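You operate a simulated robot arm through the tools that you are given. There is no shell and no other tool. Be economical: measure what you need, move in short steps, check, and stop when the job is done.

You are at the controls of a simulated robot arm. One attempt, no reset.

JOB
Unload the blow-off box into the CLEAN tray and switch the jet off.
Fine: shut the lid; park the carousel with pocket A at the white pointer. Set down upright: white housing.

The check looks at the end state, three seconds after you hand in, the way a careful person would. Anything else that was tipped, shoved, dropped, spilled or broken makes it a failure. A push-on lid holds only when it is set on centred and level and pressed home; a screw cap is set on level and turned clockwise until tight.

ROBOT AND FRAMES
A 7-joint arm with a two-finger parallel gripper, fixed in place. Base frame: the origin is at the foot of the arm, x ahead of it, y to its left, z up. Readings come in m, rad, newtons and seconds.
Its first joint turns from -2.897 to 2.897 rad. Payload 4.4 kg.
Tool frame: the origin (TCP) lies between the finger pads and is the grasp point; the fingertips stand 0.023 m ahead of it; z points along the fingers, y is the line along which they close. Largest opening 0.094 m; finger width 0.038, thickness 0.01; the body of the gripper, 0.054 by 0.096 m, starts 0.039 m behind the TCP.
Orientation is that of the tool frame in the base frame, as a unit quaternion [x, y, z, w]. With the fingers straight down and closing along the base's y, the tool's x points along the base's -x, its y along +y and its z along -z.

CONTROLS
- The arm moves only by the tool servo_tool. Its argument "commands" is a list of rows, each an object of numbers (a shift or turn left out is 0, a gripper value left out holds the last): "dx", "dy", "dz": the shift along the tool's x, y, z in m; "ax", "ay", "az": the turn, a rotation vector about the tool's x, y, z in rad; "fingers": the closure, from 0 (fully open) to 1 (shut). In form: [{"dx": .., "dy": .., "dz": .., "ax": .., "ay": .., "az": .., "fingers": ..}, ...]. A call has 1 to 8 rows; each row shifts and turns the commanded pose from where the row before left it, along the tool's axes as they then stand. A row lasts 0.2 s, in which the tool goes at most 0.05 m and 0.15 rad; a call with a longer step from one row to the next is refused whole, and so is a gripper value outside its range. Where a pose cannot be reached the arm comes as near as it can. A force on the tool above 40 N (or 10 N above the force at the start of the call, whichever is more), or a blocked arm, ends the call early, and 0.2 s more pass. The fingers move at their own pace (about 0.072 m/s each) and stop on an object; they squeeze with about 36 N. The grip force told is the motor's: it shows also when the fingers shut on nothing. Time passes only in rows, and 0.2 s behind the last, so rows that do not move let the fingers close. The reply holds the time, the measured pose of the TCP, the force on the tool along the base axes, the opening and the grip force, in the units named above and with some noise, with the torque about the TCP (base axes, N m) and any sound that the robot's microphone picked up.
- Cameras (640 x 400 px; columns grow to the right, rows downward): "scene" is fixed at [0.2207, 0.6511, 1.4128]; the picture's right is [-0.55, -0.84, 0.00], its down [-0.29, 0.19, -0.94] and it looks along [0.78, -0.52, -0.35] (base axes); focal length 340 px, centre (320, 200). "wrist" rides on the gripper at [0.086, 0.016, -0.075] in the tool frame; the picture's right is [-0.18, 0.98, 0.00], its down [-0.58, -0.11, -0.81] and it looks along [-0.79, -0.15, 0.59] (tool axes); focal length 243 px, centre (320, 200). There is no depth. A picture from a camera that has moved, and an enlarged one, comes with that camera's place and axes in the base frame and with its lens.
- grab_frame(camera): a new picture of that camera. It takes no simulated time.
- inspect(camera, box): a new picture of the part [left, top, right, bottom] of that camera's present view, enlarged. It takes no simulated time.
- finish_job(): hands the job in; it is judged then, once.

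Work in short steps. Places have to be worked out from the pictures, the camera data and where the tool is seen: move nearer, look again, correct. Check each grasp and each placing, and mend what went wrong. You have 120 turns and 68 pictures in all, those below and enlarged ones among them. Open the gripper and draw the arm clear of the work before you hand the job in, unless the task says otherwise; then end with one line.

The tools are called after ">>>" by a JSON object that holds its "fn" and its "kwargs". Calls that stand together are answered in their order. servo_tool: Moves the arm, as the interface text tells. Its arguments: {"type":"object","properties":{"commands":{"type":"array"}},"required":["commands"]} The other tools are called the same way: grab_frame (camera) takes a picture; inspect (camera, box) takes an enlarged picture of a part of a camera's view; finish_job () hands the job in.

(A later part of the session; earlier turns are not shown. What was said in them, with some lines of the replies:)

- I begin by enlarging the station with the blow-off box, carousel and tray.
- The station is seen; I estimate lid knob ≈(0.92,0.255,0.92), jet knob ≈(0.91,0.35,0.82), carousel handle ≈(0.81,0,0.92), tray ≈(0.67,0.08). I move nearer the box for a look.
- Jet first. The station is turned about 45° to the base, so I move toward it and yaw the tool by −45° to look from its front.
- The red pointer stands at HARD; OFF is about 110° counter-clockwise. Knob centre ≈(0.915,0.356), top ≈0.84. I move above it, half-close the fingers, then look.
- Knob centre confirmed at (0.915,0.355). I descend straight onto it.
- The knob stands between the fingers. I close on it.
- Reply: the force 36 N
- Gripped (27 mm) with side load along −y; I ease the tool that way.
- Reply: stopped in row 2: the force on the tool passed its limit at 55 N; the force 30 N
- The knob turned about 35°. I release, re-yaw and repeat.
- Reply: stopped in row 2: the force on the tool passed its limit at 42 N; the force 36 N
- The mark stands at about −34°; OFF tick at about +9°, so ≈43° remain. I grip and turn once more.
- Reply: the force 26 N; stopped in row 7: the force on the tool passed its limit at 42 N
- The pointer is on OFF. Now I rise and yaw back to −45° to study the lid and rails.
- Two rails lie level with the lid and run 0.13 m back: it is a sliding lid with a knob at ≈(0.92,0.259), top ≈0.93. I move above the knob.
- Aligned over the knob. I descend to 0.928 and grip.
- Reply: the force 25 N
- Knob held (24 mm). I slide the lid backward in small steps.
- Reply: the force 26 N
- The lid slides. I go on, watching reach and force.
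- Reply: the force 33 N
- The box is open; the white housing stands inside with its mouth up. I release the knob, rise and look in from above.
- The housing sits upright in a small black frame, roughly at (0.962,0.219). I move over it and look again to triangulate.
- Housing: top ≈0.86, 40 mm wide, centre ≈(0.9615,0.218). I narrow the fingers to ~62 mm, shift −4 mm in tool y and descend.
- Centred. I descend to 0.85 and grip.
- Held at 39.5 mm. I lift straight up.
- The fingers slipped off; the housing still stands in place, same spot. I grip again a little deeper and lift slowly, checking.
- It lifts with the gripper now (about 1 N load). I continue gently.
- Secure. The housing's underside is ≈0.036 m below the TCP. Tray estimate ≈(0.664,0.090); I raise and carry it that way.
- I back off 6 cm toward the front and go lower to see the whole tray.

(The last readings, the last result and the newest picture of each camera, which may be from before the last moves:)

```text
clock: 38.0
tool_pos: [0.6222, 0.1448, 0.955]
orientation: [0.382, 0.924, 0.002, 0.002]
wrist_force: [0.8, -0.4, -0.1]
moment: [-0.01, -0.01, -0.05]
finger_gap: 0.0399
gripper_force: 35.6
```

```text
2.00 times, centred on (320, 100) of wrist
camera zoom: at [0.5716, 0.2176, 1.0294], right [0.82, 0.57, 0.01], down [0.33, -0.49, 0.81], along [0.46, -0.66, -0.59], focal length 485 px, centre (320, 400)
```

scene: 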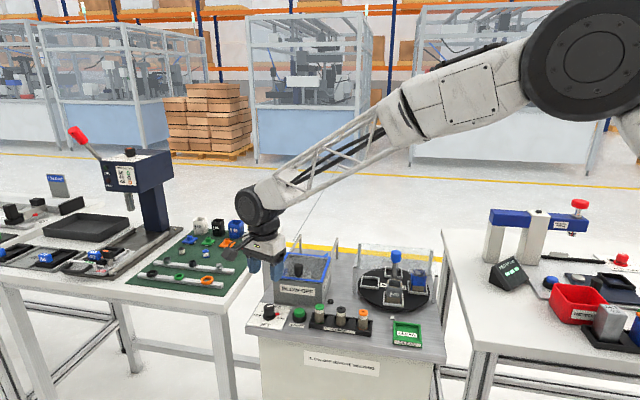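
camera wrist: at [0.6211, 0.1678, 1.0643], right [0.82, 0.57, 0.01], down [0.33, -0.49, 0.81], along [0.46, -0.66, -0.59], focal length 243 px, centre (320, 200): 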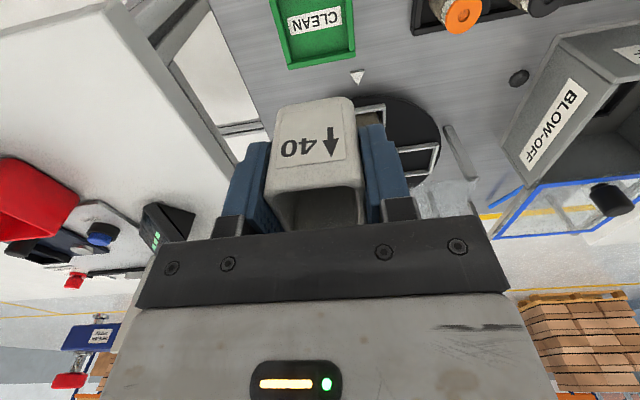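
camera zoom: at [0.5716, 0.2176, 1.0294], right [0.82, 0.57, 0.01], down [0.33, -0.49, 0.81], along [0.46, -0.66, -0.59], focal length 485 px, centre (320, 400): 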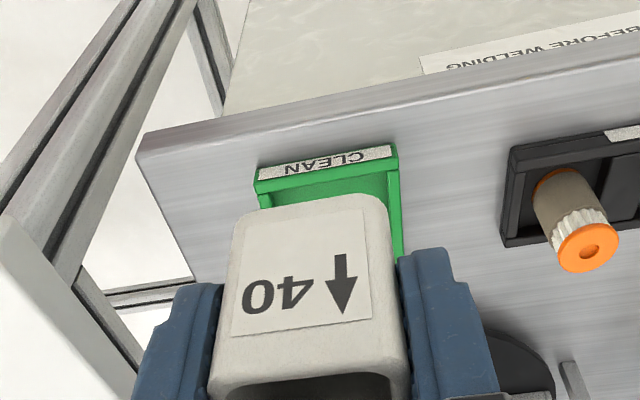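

Tray centre ≈(0.664,0.097), aligned at 45°. I move over it and lower partway, then check.

>>> {"fn": "servo_tool", "kwargs": {"commands": [{"dx": -0.022, "dy": -0.0015}, {"dx": -0.021, "dy": -0.0015}, {"dx": -0.0205, "dy": -0.0014}, {"dz": 0.02}, {"dz": 0.025}, {"dz": 0.025}, {}]}}

>>> {"fn": "inspect", "kwargs": {"camera": "scene", "box": [360, 270, 450, 350]}}

>>> {"fn": "inspect", "kwargs": {"camera": "wrist", "box": [200, 0, 440, 200]}}

```text
clock: 39.6
tool_pos: [0.6651, 0.0967, 0.8866]
orientation: [0.381, 0.924, 0.001, 0.002]
wrist_force: [-0.4, 0.3, 0.1]
moment: [0.01, -0.02, -0.01]
finger_gap: 0.0395
gripper_force: 36.0
```

```text
5.00 times, centred on (405, 310) of scene
camera zoom: at [0.2207, 0.6511, 1.4128], right [-0.55, -0.84, 0.0], down [-0.29, 0.19, -0.94], along [0.78, -0.52, -0.35], focal length 1700 px, centre (-105, -350)
```

zoom: 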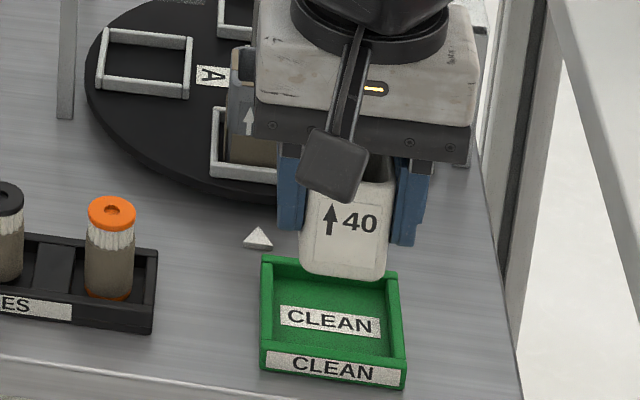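

```text
2.00 times, centred on (320, 100) of wrist
camera zoom: at [0.614, 0.1697, 0.9603], right [0.82, 0.57, 0.01], down [0.33, -0.49, 0.81], along [0.46, -0.66, -0.59], focal length 485 px, centre (320, 400)
```

zoom: 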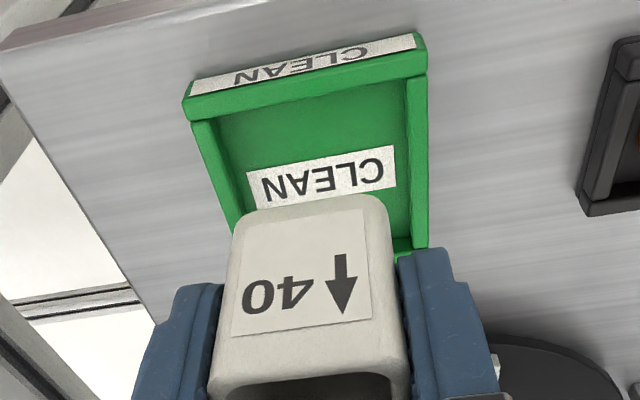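

Nearly centred; I correct by 2 mm and lower gently, watching the force.

>>> {"fn": "servo_tool", "kwargs": {"commands": [{"dx": -0.002, "dy": 0.002, "dz": 0.01}, {"dz": 0.015}, {"dz": 0.01}, {"dz": 0.005}]}}

>>> {"fn": "inspect", "kwargs": {"camera": "wrist", "box": [200, 0, 440, 200]}}

>>> {"fn": "inspect", "kwargs": {"camera": "scene", "box": [360, 270, 450, 350]}}

```text
clock: 40.6
tool_pos: [0.6674, 0.0973, 0.8448]
orientation: [0.382, 0.924, 0.002, 0.004]
wrist_force: [-0.3, 0.6, -0.3]
moment: [0.0, 0.01, 0.0]
finger_gap: 0.0398
gripper_force: 35.9
```

```text
2.00 times, centred on (320, 100) of wrist
camera zoom: at [0.6165, 0.1692, 0.9191], right [0.82, 0.57, 0.01], down [0.33, -0.49, 0.81], along [0.46, -0.66, -0.59], focal length 485 px, centre (320, 400)
```

zoom: 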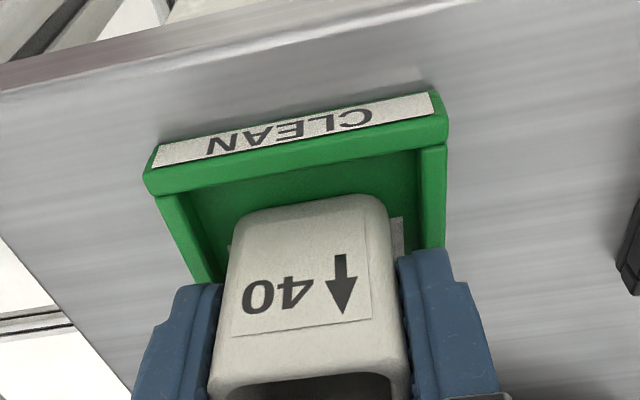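

```text
5.00 times, centred on (405, 310) of scene
camera zoom: at [0.2207, 0.6511, 1.4128], right [-0.55, -0.84, 0.0], down [-0.29, 0.19, -0.94], along [0.78, -0.52, -0.35], focal length 1700 px, centre (-105, -350)
```

zoom: 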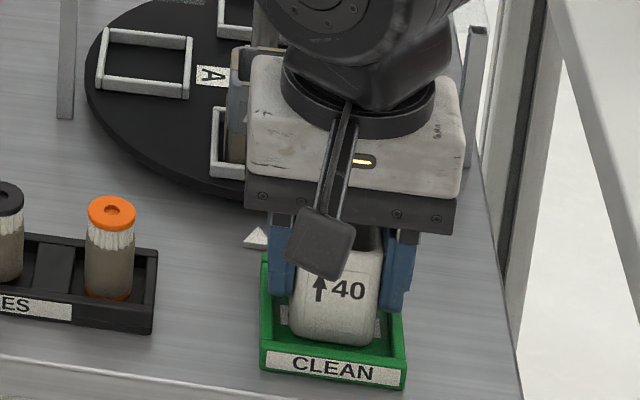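

>>> {"fn": "servo_tool", "kwargs": {"commands": [{"dz": 0.003}, {"dz": 0.002}, {}]}}

>>> {"fn": "inspect", "kwargs": {"camera": "scene", "box": [380, 300, 440, 350]}}

```text
clock: 41.4
tool_pos: [0.6679, 0.0981, 0.841]
orientation: [0.382, 0.924, 0.002, 0.003]
wrist_force: [5.0, -2.4, 30.0]
moment: [-0.23, 0.12, 0.01]
finger_gap: 0.0397
gripper_force: 36.4
```

```text
8.00 times, centred on (410, 325) of scene
camera zoom: at [0.2207, 0.6511, 1.4128], right [-0.55, -0.84, 0.0], down [-0.29, 0.19, -0.94], along [0.78, -0.52, -0.35], focal length 2720 px, centre (-400, -800)
```

zoom: 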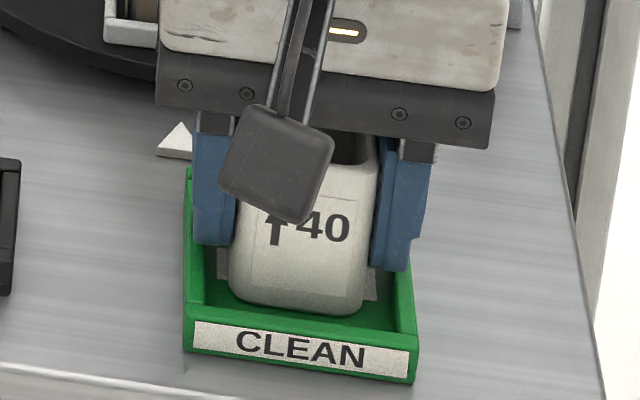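

Touchdown (30 N). I relieve 1 mm, open just a little, and raise.

>>> {"fn": "servo_tool", "kwargs": {"commands": [{"dz": -0.001}, {"fingers": 0.5}, {}]}}

>>> {"fn": "servo_tool", "kwargs": {"commands": [{"dz": -0.01}, {"dz": -0.02}, {"dz": -0.04, "fingers": 0.4}, {"dz": -0.05}, {"dz": -0.05}, {"dz": -0.03}]}}

>>> {"fn": "grab_frame", "kwargs": {"camera": "wrist"}}

>>> {"fn": "inspect", "kwargs": {"camera": "scene", "box": [330, 240, 450, 350]}}

```text
clock: 42.2
tool_pos: [0.6674, 0.0976, 0.8405]
orientation: [0.382, 0.924, 0.002, 0.003]
wrist_force: [-0.8, 0.1, 0.7]
moment: [-0.02, 0.0, 0.04]
finger_gap: 0.0473
gripper_force: 0.0
```

```text
clock: 43.6
tool_pos: [0.6648, 0.0998, 1.0405]
orientation: [0.382, 0.924, 0.002, 0.003]
wrist_force: [-0.3, 0.7, -0.7]
moment: [0.02, 0.0, -0.01]
finger_gap: 0.0564
gripper_force: 0.1
```

```text
22 pictures are left
camera wrist: at [0.6149, 0.1713, 1.1145], right [0.82, 0.57, 0.01], down [0.33, -0.49, 0.81], along [0.46, -0.66, -0.59], focal length 243 px, centre (320, 200)
```

wrist: 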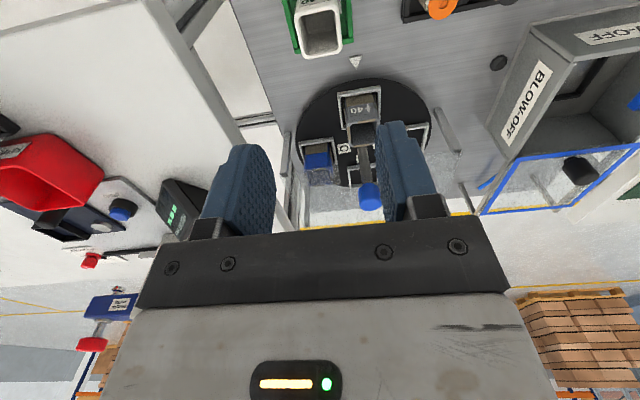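

```text
3.64 times, centred on (390, 295) of scene
camera zoom: at [0.2207, 0.6511, 1.4128], right [-0.55, -0.84, 0.0], down [-0.29, 0.19, -0.94], along [0.78, -0.52, -0.35], focal length 1236 px, centre (66, -146)
```

zoom: 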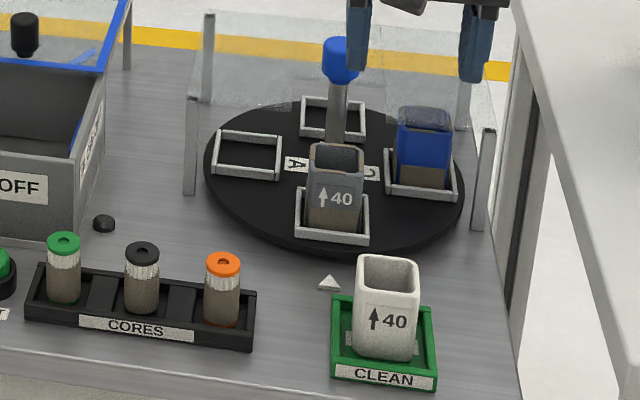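

The white housing stands upright in the tray. Next the carousel: the blue-capped pole rises from the disk centre, so I go above it to twist it 90° counter-clockwise (A is scene-left of D).

>>> {"fn": "servo_tool", "kwargs": {"commands": [{"dx": -0.03, "dy": 0.006, "dz": 0.008}, {"dx": -0.03, "dy": 0.006, "dz": 0.008}, {"dx": -0.03, "dy": 0.006, "dz": 0.008}, {"dx": -0.03, "dy": 0.006, "dz": 0.008}, {"dx": -0.02, "dy": 0.005, "dz": 0.008}, {}]}}

>>> {"fn": "grab_frame", "kwargs": {"camera": "wrist"}}

```text
clock: 45.0
tool_pos: [0.7877, 0.0205, 1.0005]
orientation: [0.383, 0.924, 0.002, 0.003]
wrist_force: [0.6, 0.1, -0.1]
moment: [0.0, 0.0, -0.03]
finger_gap: 0.0565
gripper_force: 0.0
```

```text
20 pictures are left
camera wrist: at [0.7364, 0.0923, 1.0748], right [0.82, 0.57, 0.01], down [0.33, -0.49, 0.81], along [0.46, -0.66, -0.59], focal length 243 px, centre (320, 200)
```

wrist: 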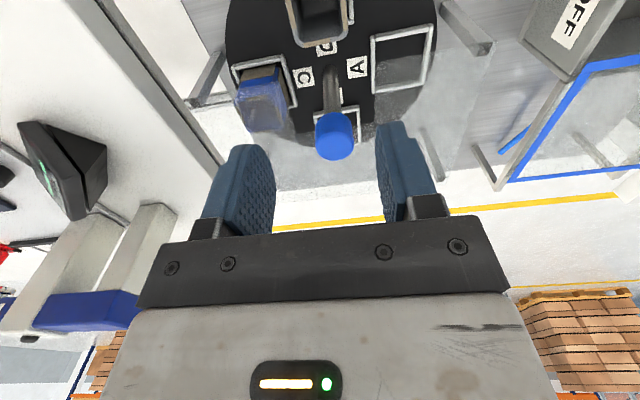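

>>> {"fn": "servo_tool", "kwargs": {"commands": [{"dx": -0.019, "dy": 0.0005, "dz": 0.015}, {"dx": -0.0195, "dy": 0.0005, "dz": 0.017}, {}]}}

>>> {"fn": "inspect", "kwargs": {"camera": "wrist", "box": [200, 0, 440, 200]}}

>>> {"fn": "inspect", "kwargs": {"camera": "scene", "box": [340, 220, 450, 310]}}

```text
clock: 45.8
tool_pos: [0.8141, -0.0053, 0.9684]
orientation: [0.382, 0.924, 0.001, 0.002]
wrist_force: [0.2, 0.3, -0.3]
moment: [-0.01, 0.03, -0.01]
finger_gap: 0.0563
gripper_force: 0.1
```

```text
2.00 times, centred on (320, 100) of wrist
camera zoom: at [0.764, 0.0669, 1.0425], right [0.82, 0.57, 0.01], down [0.33, -0.49, 0.81], along [0.46, -0.66, -0.59], focal length 485 px, centre (320, 400)
```

zoom: 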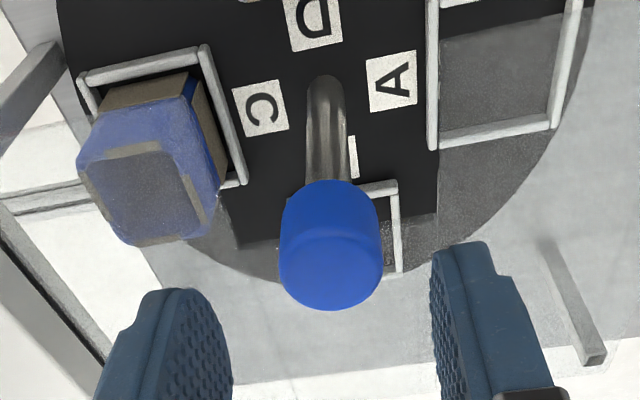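

```text
4.44 times, centred on (395, 265) of scene
camera zoom: at [0.2207, 0.6511, 1.4128], right [-0.55, -0.84, 0.0], down [-0.29, 0.19, -0.94], along [0.78, -0.52, -0.35], focal length 1511 px, centre (-13, -89)
```

zoom: 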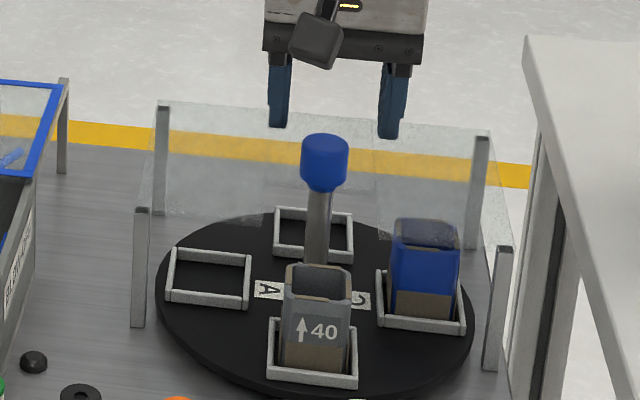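

The knob centre ≈(0.815,−0.0035), top ≈0.935. I descend around it and grip.

>>> {"fn": "servo_tool", "kwargs": {"commands": [{"dy": 0.0015, "dz": 0.02}, {"dz": 0.015}, {"dz": 0.01}, {"fingers": 1}, {}, {}]}}

```text
clock: 46.9
tool_pos: [0.8177, -0.0037, 0.9234]
orientation: [0.38, 0.925, 0.003, 0.004]
wrist_force: [12.8, 14.5, -4.2]
moment: [-0.73, 0.16, 0.0]
finger_gap: 0.03
gripper_force: 35.7
stopped in row 5: the force on the tool passed its limit at 49 N (the readings are from after the stop); the commanded pose is now the measured one
```

Gripped (30 mm). A small trial turn counter-clockwise.

>>> {"fn": "servo_tool", "kwargs": {"commands": [{"dy": 0.001}, {"az": -0.08}, {"az": -0.1}, {"az": -0.1}]}}

>>> {"fn": "inspect", "kwargs": {"camera": "scene", "box": [340, 220, 450, 310]}}

```text
clock: 47.9
tool_pos: [0.8178, -0.0046, 0.922]
orientation: [0.248, 0.969, 0.002, 0.003]
wrist_force: [-5.2, 4.7, -2.3]
moment: [-0.16, 1.12, 0.0]
finger_gap: 0.0298
gripper_force: 45.0
```

```text
4.44 times, centred on (395, 265) of scene
camera zoom: at [0.2207, 0.6511, 1.4128], right [-0.55, -0.84, 0.0], down [-0.29, 0.19, -0.94], along [0.78, -0.52, -0.35], focal length 1511 px, centre (-13, -89)
```

zoom: 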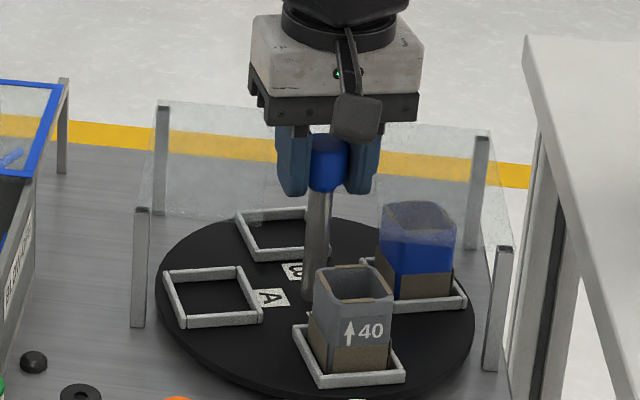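

The carousel turns the right way. I continue in moderate steps.

>>> {"fn": "servo_tool", "kwargs": {"commands": [{"az": -0.1}, {"az": -0.1}, {"az": -0.1}, {"az": -0.1}, {"az": -0.1}, {"az": -0.1}, {"az": -0.08}]}}

>>> {"fn": "servo_tool", "kwargs": {"commands": [{"az": -0.1}, {"az": -0.1}, {"az": -0.1}, {"az": -0.1}, {"az": -0.1}, {"az": -0.06}, {}]}}

>>> {"fn": "inspect", "kwargs": {"camera": "scene", "box": [340, 230, 450, 320]}}

```text
clock: 49.4
tool_pos: [0.8167, -0.0053, 0.9217]
orientation: [-0.048, 0.999, 0.001, 0.005]
wrist_force: [-1.8, -6.7, 2.3]
moment: [-0.69, -0.25, -0.01]
finger_gap: 0.03
gripper_force: 44.9
stopped in row 7: the force on the tool passed its limit at 41 N (the readings are from after the stop); the commanded pose is now the measured one
```

```text
clock: 51.0
tool_pos: [0.8164, -0.0055, 0.9227]
orientation: [-0.322, 0.947, -0.001, 0.004]
wrist_force: [12.5, -35.7, -11.9]
moment: [0.49, 0.01, -0.02]
finger_gap: 0.0299
gripper_force: 44.8
```

```text
4.44 times, centred on (395, 275) of scene
camera zoom: at [0.2207, 0.6511, 1.4128], right [-0.55, -0.84, 0.0], down [-0.29, 0.19, -0.94], along [0.78, -0.52, -0.35], focal length 1511 px, centre (-13, -133)
```

zoom: 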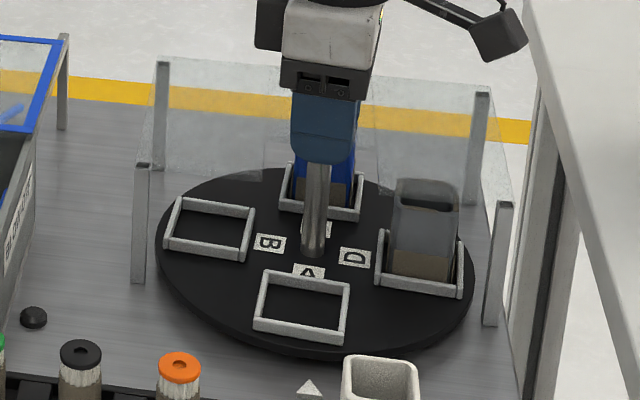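

About 82° done; I turn the last ~8°, easing the side load.

>>> {"fn": "servo_tool", "kwargs": {"commands": [{"dy": -0.0015}, {"az": -0.07}, {"az": -0.063}, {}]}}

>>> {"fn": "inspect", "kwargs": {"camera": "scene", "box": [340, 230, 450, 320]}}

```text
clock: 52.0
tool_pos: [0.8165, -0.0059, 0.9229]
orientation: [-0.385, 0.923, 0.0, 0.004]
wrist_force: [-34.0, -10.1, 1.0]
moment: [0.32, 0.87, -0.05]
finger_gap: 0.0301
gripper_force: 44.9
```

```text
4.44 times, centred on (395, 275) of scene
camera zoom: at [0.2207, 0.6511, 1.4128], right [-0.55, -0.84, 0.0], down [-0.29, 0.19, -0.94], along [0.78, -0.52, -0.35], focal length 1511 px, centre (-13, -133)
```

zoom: 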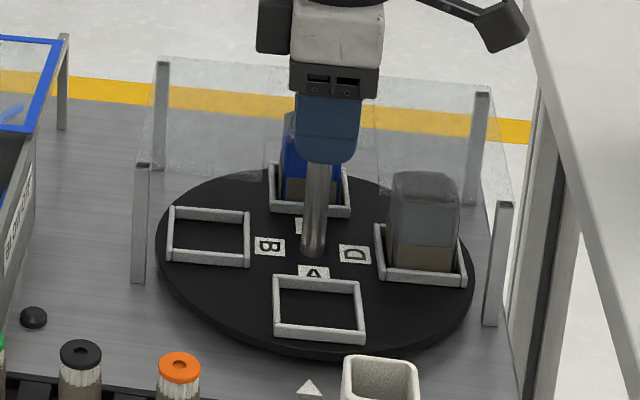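

Compared with D's original place, A is about 3° past the pointer. I turn back 0.055 rad and release.

>>> {"fn": "servo_tool", "kwargs": {"commands": [{"az": 0.03}, {"az": 0.025}, {}]}}

>>> {"fn": "inspect", "kwargs": {"camera": "scene", "box": [340, 230, 450, 320]}}

```text
clock: 52.8
tool_pos: [0.8169, -0.0049, 0.9215]
orientation: [-0.36, 0.933, 0.0, 0.004]
wrist_force: [-42.2, 9.8, 2.0]
moment: [0.3, 0.85, 0.03]
finger_gap: 0.0298
gripper_force: 44.7
```

```text
4.44 times, centred on (395, 275) of scene
camera zoom: at [0.2207, 0.6511, 1.4128], right [-0.55, -0.84, 0.0], down [-0.29, 0.19, -0.94], along [0.78, -0.52, -0.35], focal length 1511 px, centre (-13, -133)
```

zoom: 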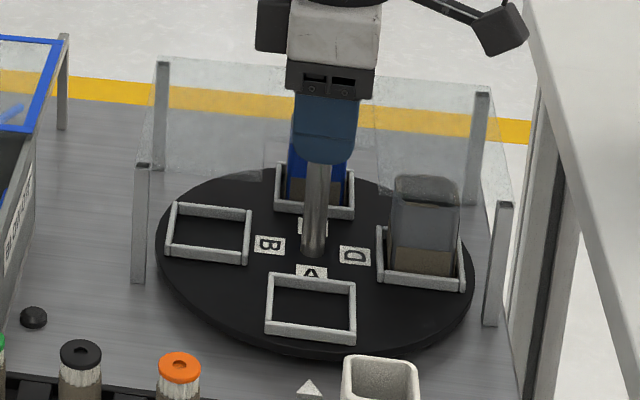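

Pocket A now matches D's original spot within ≈0.5°. I release and rise.

>>> {"fn": "servo_tool", "kwargs": {"commands": [{"fingers": 0.4}, {}, {"dz": -0.02}, {"dz": -0.04}, {"dz": -0.05}]}}

>>> {"fn": "inspect", "kwargs": {"camera": "scene", "box": [340, 230, 450, 320]}}

```text
clock: 54.0
tool_pos: [0.8172, -0.0063, 1.0352]
orientation: [-0.36, 0.933, 0.0, 0.005]
wrist_force: [0.1, 0.3, -0.8]
moment: [0.0, 0.0, 0.0]
finger_gap: 0.0564
gripper_force: 0.0
```

```text
4.44 times, centred on (395, 275) of scene
camera zoom: at [0.2207, 0.6511, 1.4128], right [-0.55, -0.84, 0.0], down [-0.29, 0.19, -0.94], along [0.78, -0.52, -0.35], focal length 1511 px, centre (-13, -133)
```

zoom: 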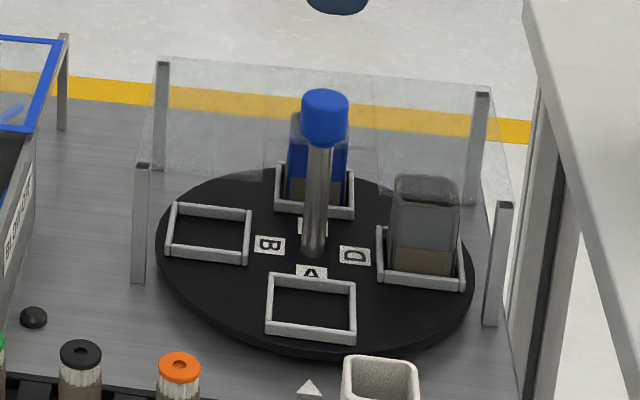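

Carousel done. I yaw back to −45° and go to the lid knob (last at ≈(1.005,0.176)).

>>> {"fn": "servo_tool", "kwargs": {"commands": [{"az": 0.14}, {"az": 0.14}, {"az": 0.14}, {"az": 0.14}, {"az": 0.14}, {"az": 0.14}, {"az": 0.14}, {"az": 0.14}]}}

>>> {"fn": "servo_tool", "kwargs": {"commands": [{"az": 0.14}, {"az": 0.14}, {"az": 0.12}, {"dy": 0.045}, {"dy": 0.045}, {"dy": 0.045}, {"dy": 0.045}]}}

>>> {"fn": "servo_tool", "kwargs": {"commands": [{"dy": 0.045}, {"dy": 0.035, "dx": -0.003}, {}]}}

>>> {"fn": "grab_frame", "kwargs": {"camera": "wrist"}}

```text
clock: 55.8
tool_pos: [0.8169, -0.0064, 1.0315]
orientation: [0.193, 0.981, 0.003, 0.004]
wrist_force: [0.3, -0.1, 0.2]
moment: [-0.01, -0.01, 0.01]
finger_gap: 0.0563
gripper_force: 0.0
```

```text
clock: 57.4
tool_pos: [0.9459, 0.1226, 1.0329]
orientation: [0.383, 0.924, 0.003, 0.004]
wrist_force: [0.2, 0.9, 0.5]
moment: [0.01, -0.01, -0.03]
finger_gap: 0.0565
gripper_force: 0.1
```

```text
clock: 58.1
tool_pos: [1.003, 0.1777, 1.0327]
orientation: [0.383, 0.924, 0.002, 0.003]
wrist_force: [0.2, 0.2, 0.0]
moment: [0.04, -0.01, -0.01]
finger_gap: 0.056
gripper_force: 0.1
```

```text
12 pictures are left
camera wrist: at [0.9529, 0.2495, 1.1075], right [0.82, 0.57, 0.01], down [0.33, -0.49, 0.81], along [0.46, -0.66, -0.59], focal length 243 px, centre (320, 200)
```

wrist: 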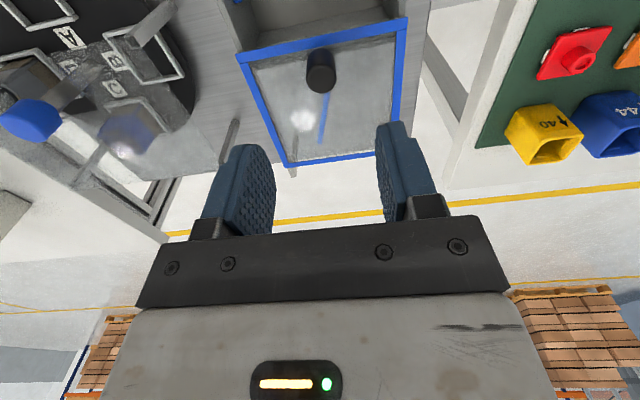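

Knob at ≈(1.006,0.174). I descend on it and grip.

>>> {"fn": "servo_tool", "kwargs": {"commands": [{"dx": -0.005, "dz": 0.03}, {"dz": 0.03}, {"dz": 0.025}, {"dz": 0.018}, {"fingers": 1}, {}]}}

>>> {"fn": "servo_tool", "kwargs": {"commands": [{"dx": 0.008}, {"dx": 0.012}, {"dx": 0.015}, {"dx": 0.015}]}}

>>> {"fn": "servo_tool", "kwargs": {"commands": [{"dx": 0.015}, {"dx": 0.015}, {"dx": 0.015}, {"dx": 0.012}]}}

>>> {"fn": "inspect", "kwargs": {"camera": "scene", "box": [240, 210, 360, 310]}}

```text
clock: 59.5
tool_pos: [1.0068, 0.1732, 0.9319]
orientation: [0.382, 0.924, 0.003, 0.003]
wrist_force: [6.0, 5.0, -0.8]
moment: [-0.51, -0.13, 0.02]
finger_gap: 0.0238
gripper_force: 45.4
```

```text
clock: 60.6
tool_pos: [0.9726, 0.2082, 0.9306]
orientation: [0.382, 0.924, 0.004, 0.004]
wrist_force: [9.6, 9.2, -6.8]
moment: [-0.05, 0.36, 0.09]
finger_gap: 0.0236
gripper_force: 45.3
stopped in row 4: the force on the tool passed its limit at 42 N (the readings are from after the stop); the commanded pose is now the measured one
```

```text
clock: 61.6
tool_pos: [0.9314, 0.2487, 0.9313]
orientation: [0.382, 0.924, 0.003, 0.004]
wrist_force: [22.8, 21.9, -12.8]
moment: [0.57, 0.49, 0.03]
finger_gap: 0.0236
gripper_force: 44.9
```

```text
4.00 times, centred on (300, 260) of scene
camera zoom: at [0.2207, 0.6511, 1.4128], right [-0.55, -0.84, 0.0], down [-0.29, 0.19, -0.94], along [0.78, -0.52, -0.35], focal length 1360 px, centre (400, -40)
```

zoom: 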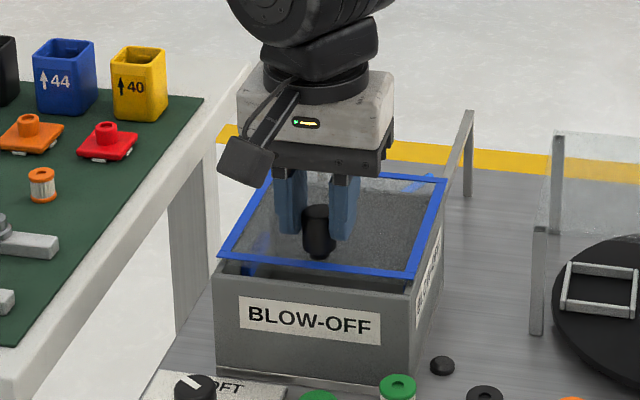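

About 15 mm remain; I ease the side load and slide to the stop.

>>> {"fn": "servo_tool", "kwargs": {"commands": [{"dx": 0.005, "dy": 0.001}, {"dx": 0.006}, {"dx": 0.004}, {"dx": 0.002}, {"dx": 0.001}]}}

>>> {"fn": "inspect", "kwargs": {"camera": "scene", "box": [240, 210, 360, 310]}}

```text
clock: 62.8
tool_pos: [0.9205, 0.2597, 0.9315]
orientation: [0.383, 0.924, 0.004, 0.005]
wrist_force: [31.7, -22.3, 1.6]
moment: [-0.71, -0.25, -0.02]
finger_gap: 0.0237
gripper_force: 45.2
```

```text
4.00 times, centred on (300, 260) of scene
camera zoom: at [0.2207, 0.6511, 1.4128], right [-0.55, -0.84, 0.0], down [-0.29, 0.19, -0.94], along [0.78, -0.52, -0.35], focal length 1360 px, centre (400, -40)
```

zoom: 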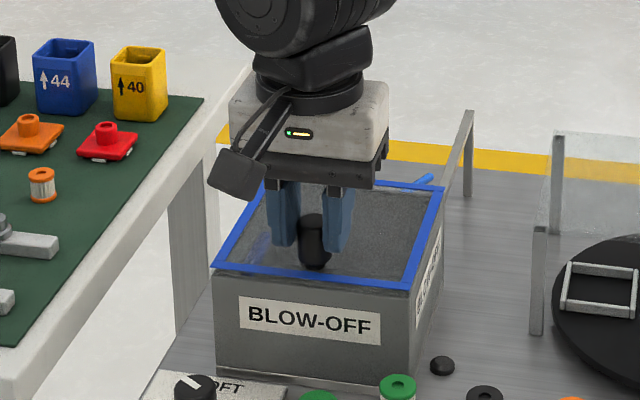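

The lid is at its stop and flush. I release, lift and draw clear.

>>> {"fn": "servo_tool", "kwargs": {"commands": [{"fingers": 0.3}, {}, {"dz": -0.03}, {"dz": -0.04}, {"dz": -0.05}, {"dz": -0.05}, {"dz": -0.05, "fingers": 0}]}}

>>> {"fn": "servo_tool", "kwargs": {"commands": [{"dy": -0.04, "dx": 0.02}, {"dy": -0.04, "dx": 0.02}, {"dy": -0.04, "dx": 0.02}, {"dy": -0.04, "dx": 0.02}, {}]}}

>>> {"fn": "inspect", "kwargs": {"camera": "scene", "box": [240, 220, 450, 351]}}

>>> {"fn": "inspect", "kwargs": {"camera": "scene", "box": [240, 230, 340, 330]}}

```text
clock: 64.4
tool_pos: [0.9184, 0.2617, 1.1504]
orientation: [0.383, 0.924, 0.003, 0.002]
wrist_force: [-0.1, 0.1, -0.6]
moment: [-0.02, 0.01, -0.04]
finger_gap: 0.0941
gripper_force: 0.1
```

```text
clock: 65.6
tool_pos: [0.7486, 0.2035, 1.1499]
orientation: [0.383, 0.924, 0.003, 0.004]
wrist_force: [-0.2, 0.0, -0.2]
moment: [-0.02, 0.02, 0.02]
finger_gap: 0.0941
gripper_force: 0.0
```

```text
3.05 times, centred on (345, 286) of scene
camera zoom: at [0.2207, 0.6511, 1.4128], right [-0.55, -0.84, 0.0], down [-0.29, 0.19, -0.94], along [0.78, -0.52, -0.35], focal length 1036 px, centre (244, -61)
```

zoom: 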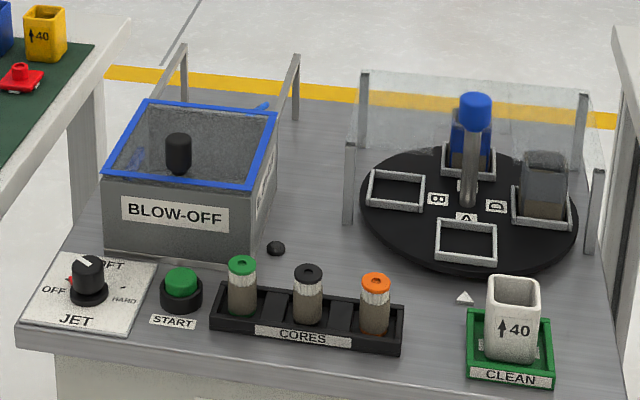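

```text
4.00 times, centred on (290, 280) of scene
camera zoom: at [0.2207, 0.6511, 1.4128], right [-0.55, -0.84, 0.0], down [-0.29, 0.19, -0.94], along [0.78, -0.52, -0.35], focal length 1360 px, centre (440, -120)
```

zoom: 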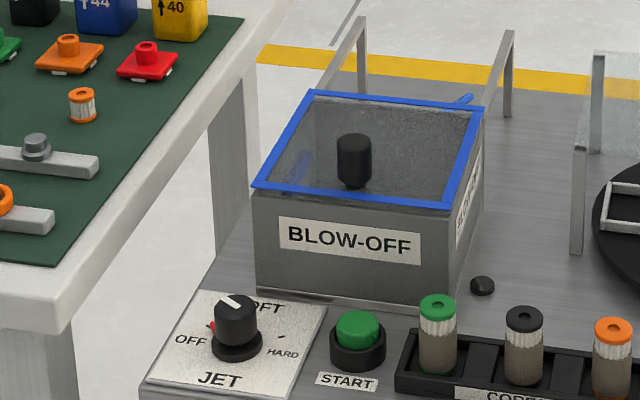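

Everything is in its end state: jet on OFF, lid shut, pocket A at the pointer, white housing upright in the CLEAN tray, and the arm clear with the gripper open. I hand in.

>>> {"fn": "finish_job", "kwargs": {}}

```text
The job is handed in.
```

The job is handed in: the white housing stands upright in the CLEAN tray, the jet is off, the lid is shut and pocket A is at the pointer. My first grip on the housing slipped off inside the box. It stayed standing, and the second grip held.
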